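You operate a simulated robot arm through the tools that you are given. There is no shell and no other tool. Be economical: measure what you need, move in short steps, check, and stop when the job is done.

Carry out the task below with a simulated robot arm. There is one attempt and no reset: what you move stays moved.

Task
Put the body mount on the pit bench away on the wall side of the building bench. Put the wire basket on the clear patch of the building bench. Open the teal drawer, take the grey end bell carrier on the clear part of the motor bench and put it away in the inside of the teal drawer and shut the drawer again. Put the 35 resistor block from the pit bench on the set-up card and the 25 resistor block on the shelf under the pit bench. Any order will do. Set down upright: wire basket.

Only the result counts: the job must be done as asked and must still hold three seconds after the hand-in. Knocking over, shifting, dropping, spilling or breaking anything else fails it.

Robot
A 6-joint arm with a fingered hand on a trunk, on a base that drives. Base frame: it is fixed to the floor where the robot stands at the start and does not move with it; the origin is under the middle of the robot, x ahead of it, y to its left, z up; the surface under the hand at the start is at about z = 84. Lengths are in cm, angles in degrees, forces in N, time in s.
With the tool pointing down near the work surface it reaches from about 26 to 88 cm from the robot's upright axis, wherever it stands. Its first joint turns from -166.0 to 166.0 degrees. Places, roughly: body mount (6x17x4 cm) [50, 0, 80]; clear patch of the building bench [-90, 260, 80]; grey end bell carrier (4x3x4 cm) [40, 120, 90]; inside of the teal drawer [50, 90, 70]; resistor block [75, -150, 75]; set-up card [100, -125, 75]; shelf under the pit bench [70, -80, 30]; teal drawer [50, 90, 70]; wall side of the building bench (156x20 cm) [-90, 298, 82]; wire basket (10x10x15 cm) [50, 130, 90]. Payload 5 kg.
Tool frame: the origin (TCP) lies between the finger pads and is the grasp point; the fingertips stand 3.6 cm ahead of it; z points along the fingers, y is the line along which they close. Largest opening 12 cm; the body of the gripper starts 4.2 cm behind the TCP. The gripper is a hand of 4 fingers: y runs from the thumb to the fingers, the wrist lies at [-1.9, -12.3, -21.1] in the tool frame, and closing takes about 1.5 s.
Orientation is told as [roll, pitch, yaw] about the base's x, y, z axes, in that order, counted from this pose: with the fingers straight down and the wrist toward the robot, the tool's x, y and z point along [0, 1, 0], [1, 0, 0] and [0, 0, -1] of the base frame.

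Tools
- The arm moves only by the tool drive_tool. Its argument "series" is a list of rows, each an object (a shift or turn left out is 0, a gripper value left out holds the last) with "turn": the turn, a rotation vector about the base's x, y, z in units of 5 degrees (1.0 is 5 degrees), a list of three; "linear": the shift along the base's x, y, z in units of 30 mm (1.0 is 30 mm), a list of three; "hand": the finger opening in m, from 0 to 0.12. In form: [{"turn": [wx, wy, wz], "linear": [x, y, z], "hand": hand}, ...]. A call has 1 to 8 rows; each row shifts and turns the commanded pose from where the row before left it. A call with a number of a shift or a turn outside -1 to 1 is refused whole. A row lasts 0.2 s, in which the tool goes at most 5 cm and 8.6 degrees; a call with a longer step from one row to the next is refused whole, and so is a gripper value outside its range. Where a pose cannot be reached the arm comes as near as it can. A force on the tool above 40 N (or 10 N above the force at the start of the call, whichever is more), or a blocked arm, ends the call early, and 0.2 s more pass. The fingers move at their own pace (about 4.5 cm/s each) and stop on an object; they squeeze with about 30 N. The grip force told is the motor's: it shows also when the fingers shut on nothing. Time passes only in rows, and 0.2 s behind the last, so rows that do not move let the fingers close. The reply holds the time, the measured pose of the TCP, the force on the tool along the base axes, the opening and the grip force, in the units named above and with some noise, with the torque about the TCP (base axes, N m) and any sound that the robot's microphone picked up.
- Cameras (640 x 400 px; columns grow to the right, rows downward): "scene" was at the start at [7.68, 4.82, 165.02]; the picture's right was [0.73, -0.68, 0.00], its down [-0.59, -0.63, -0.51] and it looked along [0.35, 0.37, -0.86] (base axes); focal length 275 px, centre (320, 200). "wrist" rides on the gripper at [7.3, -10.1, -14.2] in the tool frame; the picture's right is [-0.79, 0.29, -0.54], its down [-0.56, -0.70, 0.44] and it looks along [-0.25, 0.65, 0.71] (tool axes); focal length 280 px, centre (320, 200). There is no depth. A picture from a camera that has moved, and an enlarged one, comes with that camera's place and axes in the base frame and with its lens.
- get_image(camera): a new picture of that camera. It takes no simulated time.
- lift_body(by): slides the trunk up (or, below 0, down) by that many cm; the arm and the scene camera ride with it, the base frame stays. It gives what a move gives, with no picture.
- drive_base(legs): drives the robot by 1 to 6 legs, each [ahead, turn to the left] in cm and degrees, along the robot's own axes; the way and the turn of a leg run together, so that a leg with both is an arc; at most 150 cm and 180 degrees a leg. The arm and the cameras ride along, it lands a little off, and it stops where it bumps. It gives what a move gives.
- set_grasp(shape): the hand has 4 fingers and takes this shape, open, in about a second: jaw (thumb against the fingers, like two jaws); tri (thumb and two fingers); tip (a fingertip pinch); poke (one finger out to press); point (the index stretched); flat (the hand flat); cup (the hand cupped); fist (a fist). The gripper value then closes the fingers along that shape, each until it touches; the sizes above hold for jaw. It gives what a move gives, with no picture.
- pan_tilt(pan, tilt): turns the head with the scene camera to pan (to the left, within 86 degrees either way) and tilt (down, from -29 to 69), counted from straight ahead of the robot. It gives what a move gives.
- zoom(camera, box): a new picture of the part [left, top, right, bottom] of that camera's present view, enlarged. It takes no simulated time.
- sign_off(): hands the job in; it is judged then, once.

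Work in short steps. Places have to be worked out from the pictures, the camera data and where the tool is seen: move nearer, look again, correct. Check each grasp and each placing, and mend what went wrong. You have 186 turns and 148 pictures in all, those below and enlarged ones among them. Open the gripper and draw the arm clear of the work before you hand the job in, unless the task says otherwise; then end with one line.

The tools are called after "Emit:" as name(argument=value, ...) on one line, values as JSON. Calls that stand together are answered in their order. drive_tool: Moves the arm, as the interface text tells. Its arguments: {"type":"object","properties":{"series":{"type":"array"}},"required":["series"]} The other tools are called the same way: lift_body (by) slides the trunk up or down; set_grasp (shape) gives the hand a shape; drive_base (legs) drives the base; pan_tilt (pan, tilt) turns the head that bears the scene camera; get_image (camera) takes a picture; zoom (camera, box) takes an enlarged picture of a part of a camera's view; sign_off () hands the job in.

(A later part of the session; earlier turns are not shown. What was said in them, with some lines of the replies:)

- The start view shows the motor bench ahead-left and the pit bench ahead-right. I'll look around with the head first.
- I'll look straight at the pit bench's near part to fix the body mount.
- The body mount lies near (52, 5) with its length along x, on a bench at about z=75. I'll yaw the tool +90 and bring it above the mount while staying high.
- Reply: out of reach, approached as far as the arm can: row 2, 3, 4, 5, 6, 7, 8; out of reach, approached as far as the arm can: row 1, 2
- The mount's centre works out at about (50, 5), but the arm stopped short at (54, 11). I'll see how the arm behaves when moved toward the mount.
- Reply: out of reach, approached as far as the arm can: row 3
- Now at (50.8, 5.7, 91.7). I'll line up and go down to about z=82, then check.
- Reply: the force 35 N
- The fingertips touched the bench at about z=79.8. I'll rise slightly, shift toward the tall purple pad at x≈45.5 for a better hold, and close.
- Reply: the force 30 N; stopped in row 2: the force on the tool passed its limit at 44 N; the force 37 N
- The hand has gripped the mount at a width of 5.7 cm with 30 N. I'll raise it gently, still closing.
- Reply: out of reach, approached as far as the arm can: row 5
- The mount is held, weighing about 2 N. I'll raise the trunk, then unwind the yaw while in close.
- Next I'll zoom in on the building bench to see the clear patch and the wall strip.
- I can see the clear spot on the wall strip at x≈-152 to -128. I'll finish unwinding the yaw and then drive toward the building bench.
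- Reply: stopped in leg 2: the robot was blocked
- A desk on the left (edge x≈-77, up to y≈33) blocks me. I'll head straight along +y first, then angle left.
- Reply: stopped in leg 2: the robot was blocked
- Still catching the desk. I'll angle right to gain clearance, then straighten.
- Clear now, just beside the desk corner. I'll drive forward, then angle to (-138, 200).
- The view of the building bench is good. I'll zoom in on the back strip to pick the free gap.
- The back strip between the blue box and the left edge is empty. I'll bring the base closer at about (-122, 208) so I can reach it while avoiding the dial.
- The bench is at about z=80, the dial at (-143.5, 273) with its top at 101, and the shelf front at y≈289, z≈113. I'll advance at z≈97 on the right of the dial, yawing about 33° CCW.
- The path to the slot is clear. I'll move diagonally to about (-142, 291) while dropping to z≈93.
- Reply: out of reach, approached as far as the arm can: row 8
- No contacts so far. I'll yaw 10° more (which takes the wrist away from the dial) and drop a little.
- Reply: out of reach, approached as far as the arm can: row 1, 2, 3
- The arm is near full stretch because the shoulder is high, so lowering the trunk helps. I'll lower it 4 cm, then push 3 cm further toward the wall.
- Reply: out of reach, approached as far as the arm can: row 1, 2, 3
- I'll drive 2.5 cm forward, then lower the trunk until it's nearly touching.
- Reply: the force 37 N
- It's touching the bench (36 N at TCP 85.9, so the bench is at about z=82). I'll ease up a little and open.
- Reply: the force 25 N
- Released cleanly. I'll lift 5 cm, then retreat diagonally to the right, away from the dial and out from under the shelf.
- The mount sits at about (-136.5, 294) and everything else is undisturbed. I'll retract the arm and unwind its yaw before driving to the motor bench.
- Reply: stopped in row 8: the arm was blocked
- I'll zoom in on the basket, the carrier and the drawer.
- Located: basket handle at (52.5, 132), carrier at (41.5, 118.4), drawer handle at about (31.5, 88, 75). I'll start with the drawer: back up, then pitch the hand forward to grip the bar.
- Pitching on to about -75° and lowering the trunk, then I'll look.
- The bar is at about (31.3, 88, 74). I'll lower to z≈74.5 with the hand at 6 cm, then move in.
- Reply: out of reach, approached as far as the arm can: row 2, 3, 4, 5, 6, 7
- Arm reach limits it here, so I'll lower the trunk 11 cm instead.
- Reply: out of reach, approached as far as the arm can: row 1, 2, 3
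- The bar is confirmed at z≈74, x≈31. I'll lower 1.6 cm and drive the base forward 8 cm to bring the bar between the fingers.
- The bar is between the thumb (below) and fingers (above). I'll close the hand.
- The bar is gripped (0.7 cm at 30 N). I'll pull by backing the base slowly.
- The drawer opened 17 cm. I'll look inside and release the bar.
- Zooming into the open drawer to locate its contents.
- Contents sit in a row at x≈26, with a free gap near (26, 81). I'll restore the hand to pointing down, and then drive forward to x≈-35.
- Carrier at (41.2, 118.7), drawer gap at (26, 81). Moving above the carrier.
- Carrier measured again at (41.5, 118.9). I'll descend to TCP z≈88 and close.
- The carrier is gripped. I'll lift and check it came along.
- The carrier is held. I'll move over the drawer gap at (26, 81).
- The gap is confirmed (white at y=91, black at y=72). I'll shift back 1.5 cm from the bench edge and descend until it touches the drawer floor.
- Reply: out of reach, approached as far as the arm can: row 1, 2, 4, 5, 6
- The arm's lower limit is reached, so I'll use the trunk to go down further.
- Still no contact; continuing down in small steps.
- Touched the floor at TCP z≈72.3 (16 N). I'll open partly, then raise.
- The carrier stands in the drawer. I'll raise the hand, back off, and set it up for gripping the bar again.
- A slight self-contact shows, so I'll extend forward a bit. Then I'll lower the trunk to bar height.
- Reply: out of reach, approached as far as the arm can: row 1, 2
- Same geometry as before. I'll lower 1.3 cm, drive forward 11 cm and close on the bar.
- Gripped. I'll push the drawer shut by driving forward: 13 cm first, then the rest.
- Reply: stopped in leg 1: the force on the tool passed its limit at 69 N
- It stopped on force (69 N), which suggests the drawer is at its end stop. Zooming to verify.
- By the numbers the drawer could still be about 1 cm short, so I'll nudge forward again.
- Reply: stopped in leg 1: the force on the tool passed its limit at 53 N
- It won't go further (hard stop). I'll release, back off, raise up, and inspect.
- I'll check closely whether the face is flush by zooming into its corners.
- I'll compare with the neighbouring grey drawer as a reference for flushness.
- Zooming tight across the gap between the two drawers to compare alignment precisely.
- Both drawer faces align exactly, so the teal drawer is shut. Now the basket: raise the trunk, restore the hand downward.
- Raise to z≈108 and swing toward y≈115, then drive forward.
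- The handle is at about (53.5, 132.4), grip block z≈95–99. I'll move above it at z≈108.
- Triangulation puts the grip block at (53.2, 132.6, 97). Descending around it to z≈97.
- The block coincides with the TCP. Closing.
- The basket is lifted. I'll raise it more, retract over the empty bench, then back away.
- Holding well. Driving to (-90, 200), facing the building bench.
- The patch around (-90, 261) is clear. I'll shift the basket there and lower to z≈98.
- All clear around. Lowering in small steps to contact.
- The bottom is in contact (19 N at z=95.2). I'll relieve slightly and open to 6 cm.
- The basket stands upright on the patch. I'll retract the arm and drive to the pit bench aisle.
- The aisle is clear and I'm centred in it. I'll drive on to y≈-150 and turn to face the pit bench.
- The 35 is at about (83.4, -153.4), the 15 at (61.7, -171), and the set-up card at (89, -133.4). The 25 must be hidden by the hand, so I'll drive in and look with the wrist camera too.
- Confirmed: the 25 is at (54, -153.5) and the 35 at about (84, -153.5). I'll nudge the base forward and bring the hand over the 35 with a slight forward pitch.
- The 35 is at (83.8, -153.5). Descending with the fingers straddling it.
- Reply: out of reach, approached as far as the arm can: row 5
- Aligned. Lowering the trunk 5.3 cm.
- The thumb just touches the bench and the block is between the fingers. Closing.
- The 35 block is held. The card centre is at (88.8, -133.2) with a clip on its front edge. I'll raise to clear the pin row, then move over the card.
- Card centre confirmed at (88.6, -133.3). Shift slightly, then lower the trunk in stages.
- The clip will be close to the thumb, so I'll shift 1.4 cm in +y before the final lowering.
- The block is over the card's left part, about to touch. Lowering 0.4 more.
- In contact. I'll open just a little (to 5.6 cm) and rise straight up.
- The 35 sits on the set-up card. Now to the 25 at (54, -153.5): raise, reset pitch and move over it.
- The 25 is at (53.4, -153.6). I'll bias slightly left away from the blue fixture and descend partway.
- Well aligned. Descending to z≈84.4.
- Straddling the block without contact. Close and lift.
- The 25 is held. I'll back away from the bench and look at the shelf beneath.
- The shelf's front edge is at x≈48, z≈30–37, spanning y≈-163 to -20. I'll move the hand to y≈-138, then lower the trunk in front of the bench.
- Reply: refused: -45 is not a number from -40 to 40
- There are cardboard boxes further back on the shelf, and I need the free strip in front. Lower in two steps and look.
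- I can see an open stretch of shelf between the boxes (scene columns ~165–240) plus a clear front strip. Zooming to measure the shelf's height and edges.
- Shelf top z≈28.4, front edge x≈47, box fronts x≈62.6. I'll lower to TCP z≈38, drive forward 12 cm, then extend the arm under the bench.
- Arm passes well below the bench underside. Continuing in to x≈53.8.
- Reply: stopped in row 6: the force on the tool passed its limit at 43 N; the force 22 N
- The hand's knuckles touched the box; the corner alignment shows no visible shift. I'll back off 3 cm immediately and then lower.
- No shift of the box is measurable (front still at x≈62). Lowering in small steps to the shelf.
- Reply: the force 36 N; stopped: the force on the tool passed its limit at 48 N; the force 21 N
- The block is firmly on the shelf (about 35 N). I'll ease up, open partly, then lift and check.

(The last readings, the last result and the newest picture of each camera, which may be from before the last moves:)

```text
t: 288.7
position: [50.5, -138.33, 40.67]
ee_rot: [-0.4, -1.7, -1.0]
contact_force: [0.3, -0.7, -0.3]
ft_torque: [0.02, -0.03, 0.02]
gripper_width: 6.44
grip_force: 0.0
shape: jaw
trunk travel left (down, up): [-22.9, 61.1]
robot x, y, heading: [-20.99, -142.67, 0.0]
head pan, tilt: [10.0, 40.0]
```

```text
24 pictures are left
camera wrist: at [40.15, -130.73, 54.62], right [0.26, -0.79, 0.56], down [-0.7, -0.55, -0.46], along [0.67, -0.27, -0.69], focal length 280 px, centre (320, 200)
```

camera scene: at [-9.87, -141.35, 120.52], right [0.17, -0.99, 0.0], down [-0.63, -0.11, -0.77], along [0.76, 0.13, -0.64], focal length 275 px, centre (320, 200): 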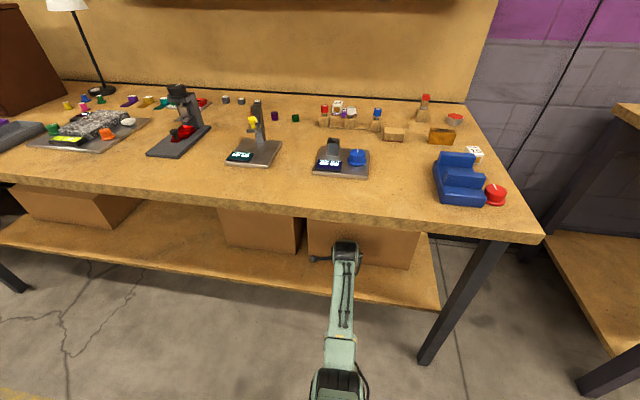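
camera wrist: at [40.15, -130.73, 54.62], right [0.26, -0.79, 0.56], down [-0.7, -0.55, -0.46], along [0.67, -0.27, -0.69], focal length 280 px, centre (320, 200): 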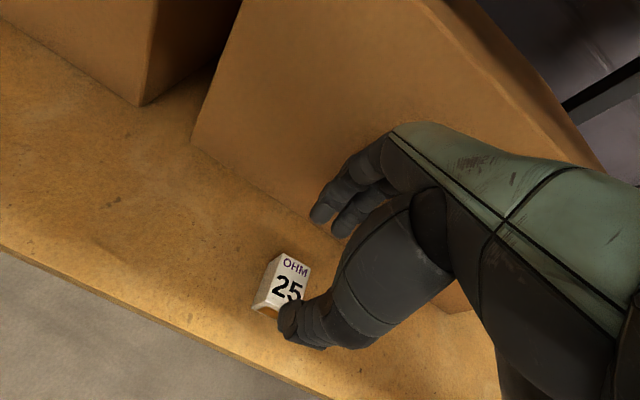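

The 25 stands on the shelf. Rising a bit more, then backing straight out.

Emit:
lift_body(by=2)

Emit:
drive_base(legs=[[-20, 0]])

Emit:
drive_tool(series=[{"linear": [-0.9, 0, 0]}, {"linear": [-0.9, 0, 0]}, {"linear": [-0.9, 0, 0]}, {"linear": [-0.9, 0, 0]}, {"linear": [-0.9, 0, 0]}, {"linear": [-0.9, 0, 0]}])

Emit:
lift_body(by=40)

Emit:
pan_tilt(pan=0, tilt=40)

Emit:
get_image(camera="scene")

Emit:
zoom(camera="scene", box=[260, 120, 460, 320])

```text
t: 289.3
position: [50.4, -138.39, 42.53]
ee_rot: [-0.4, -1.9, -0.8]
contact_force: [0.6, -0.3, -0.9]
ft_torque: [-0.01, 0.03, 0.02]
gripper_width: 6.43
grip_force: 0.1
shape: jaw
trunk travel left (down, up): [-24.9, 59.1]
robot x, y, heading: [-21.09, -142.74, -0.3]
head pan, tilt: [10.0, 40.0]
```

```text
t: 291.1
position: [31.91, -138.21, 42.8]
ee_rot: [-0.5, -1.9, -0.9]
contact_force: [0.2, -0.9, 0.3]
ft_torque: [-0.01, -0.01, -0.01]
gripper_width: 6.47
grip_force: 0.1
shape: jaw
trunk travel left (down, up): [-24.9, 59.1]
robot x, y, heading: [-39.88, -142.09, 0.1]
head pan, tilt: [10.0, 40.0]
stopped in leg 1: the robot was blocked; the commanded pose is now the measured one
```

```text
t: 292.5
position: [15.88, -138.07, 42.9]
ee_rot: [-0.3, -1.9, -0.8]
contact_force: [0.2, 0.4, -0.3]
ft_torque: [-0.02, -0.01, -0.01]
gripper_width: 6.48
grip_force: 0.1
shape: jaw
trunk travel left (down, up): [-24.9, 59.1]
robot x, y, heading: [-39.84, -142.19, -0.2]
head pan, tilt: [10.0, 40.0]
```

```text
t: 296.3
position: [15.88, -138.06, 82.79]
ee_rot: [-0.3, -1.9, -0.8]
contact_force: [-0.6, -0.2, 1.0]
ft_torque: [0.01, -0.02, 0.01]
gripper_width: 6.47
grip_force: 0.2
shape: jaw
trunk travel left (down, up): [-64.9, 19.1]
robot x, y, heading: [-39.83, -142.44, -0.2]
head pan, tilt: [10.0, 40.0]
```

```text
t: 297.0
position: [15.94, -138.11, 82.83]
ee_rot: [-0.3, -1.8, -0.8]
contact_force: [0.0, -0.8, 0.4]
ft_torque: [0.03, 0.03, 0.02]
gripper_width: 6.48
grip_force: 0.1
shape: jaw
trunk travel left (down, up): [-64.9, 19.1]
robot x, y, heading: [-39.5, -142.35, 0.0]
head pan, tilt: [0.0, 40.0]
```

```text
23 pictures are left
camera scene: at [-28.09, -142.71, 164.47], right [0.0, -1.0, 0.0], down [-0.64, 0.0, -0.77], along [0.77, 0.0, -0.64], focal length 275 px, centre (320, 200)
```

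scene: 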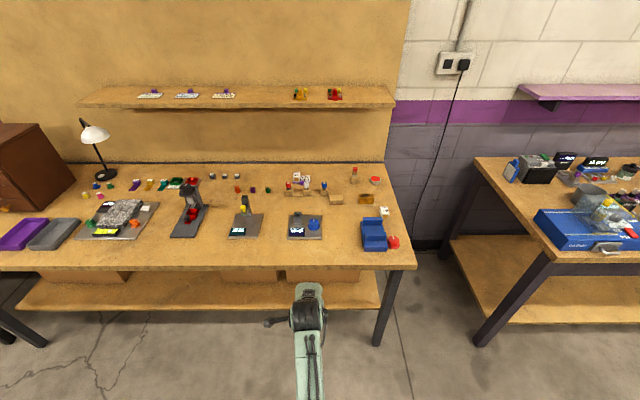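

```text
2.00 times, centred on (360, 220) of scene
camera zoom: at [-28.09, -142.71, 164.47], right [0.0, -1.0, 0.0], down [-0.64, 0.0, -0.77], along [0.77, 0.0, -0.64], focal length 550 px, centre (240, 160)
```

zoom: 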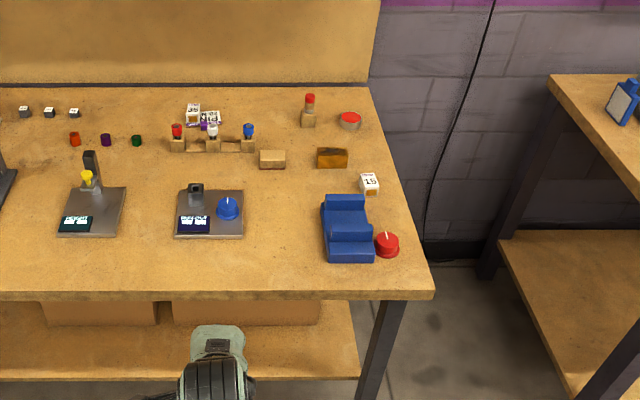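

The base bumped lightly against something behind at x≈-72. I'll move the hand aside and verify both blocks.

Emit:
drive_tool(series=[{"linear": [0, 1, 0.3]}, {"linear": [0, 1, 0.3]}, {"linear": [0, 1, 0.3]}, {"linear": [0, 1, 0.3]}, {"linear": [0, 1, 0.3]}, {"linear": [0, 1, 0.3]}])

Emit:
zoom(camera="scene", box=[220, 260, 400, 340])

Emit:
zoom(camera="scene", box=[275, 160, 395, 225])

Emit:
pan_tilt(pan=86, tilt=45)

Emit:
get_image(camera="scene")

```text
t: 298.4
position: [15.87, -119.85, 88.13]
ee_rot: [-0.5, -1.8, -0.8]
contact_force: [0.3, 0.3, -0.2]
ft_torque: [-0.02, 0.03, 0.01]
gripper_width: 6.49
grip_force: 0.0
shape: jaw
trunk travel left (down, up): [-64.9, 19.1]
robot x, y, heading: [-39.79, -142.53, -0.2]
head pan, tilt: [0.0, 40.0]
```

```text
3.56 times, centred on (310, 300) of scene
camera zoom: at [-28.07, -142.59, 164.46], right [0.0, -1.0, 0.0], down [-0.64, 0.0, -0.77], along [0.77, 0.0, -0.64], focal length 978 px, centre (356, -156)
```

zoom: 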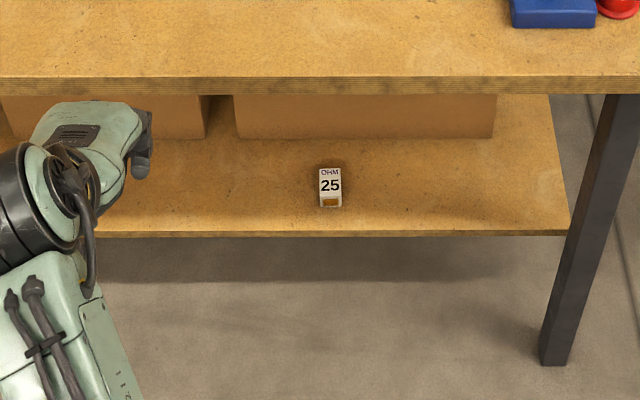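

```text
5.33 times, centred on (335, 192) of scene
camera zoom: at [-28.07, -142.59, 164.46], right [0.0, -1.0, 0.0], down [-0.64, 0.0, -0.77], along [0.77, 0.0, -0.64], focal length 1467 px, centre (240, 240)
```

zoom: 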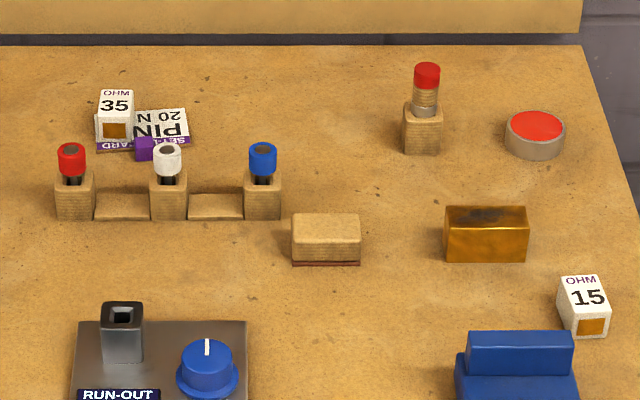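

```text
t: 300.0
position: [15.87, -120.0, 88.14]
ee_rot: [-0.4, -1.9, -0.9]
contact_force: [-0.3, -0.9, -0.2]
ft_torque: [0.0, -0.02, -0.04]
gripper_width: 6.51
grip_force: 0.0
shape: jaw
trunk travel left (down, up): [-64.9, 19.1]
robot x, y, heading: [-39.53, -142.58, -0.1]
head pan, tilt: [85.9, 45.0]
```

```text
19 pictures are left
camera scene: at [-35.97, -134.57, 163.74], right [1.0, -0.08, 0.0], down [-0.05, -0.71, -0.71], along [0.05, 0.71, -0.71], focal length 275 px, centre (320, 200)
```

scene: 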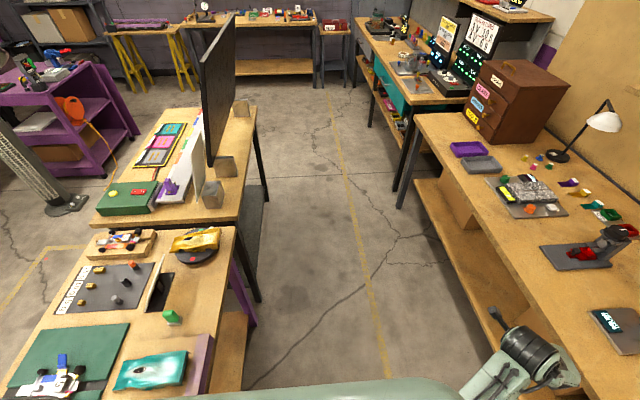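

Both blocks are right and nothing else looks moved. One last far look at the building bench before hand-in.

Emit:
zoom(camera="scene", box=[180, 0, 360, 60])

Emit:
drive_tool(series=[{"hand": 0.12}, {"hand": 0.12}, {"hand": 0.12}, {"hand": 0.12}])

```text
3.56 times, centred on (270, 30) of scene
camera zoom: at [-35.97, -134.57, 163.74], right [1.0, -0.08, 0.0], down [-0.05, -0.71, -0.71], along [0.05, 0.71, -0.71], focal length 978 px, centre (498, 804)
```

zoom: 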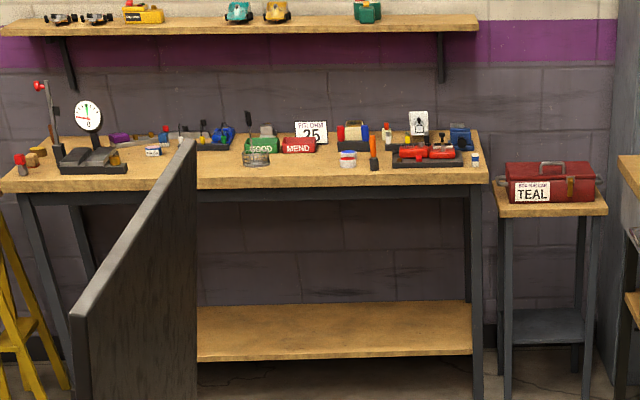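

```text
t: 301.0
position: [15.99, -119.95, 88.21]
ee_rot: [-0.4, -1.8, -0.9]
contact_force: [-0.2, 0.6, 0.4]
ft_torque: [0.01, 0.0, 0.01]
gripper_width: 11.97
grip_force: 0.0
shape: jaw
trunk travel left (down, up): [-64.9, 19.1]
robot x, y, heading: [-39.75, -142.79, -0.1]
head pan, tilt: [85.9, 45.0]
```

The basket stands upright, the mount is on the wall side, the hand is open and the arm is clear. Handing in.

Emit:
sign_off()

```text
The job is handed in.
```

All five items are placed as asked and the job is handed in. The 35 resistor block sits on the left half of the set-up card, and the hand touched a cardboard box on the pit bench shelf once. I measured no shift of the box.
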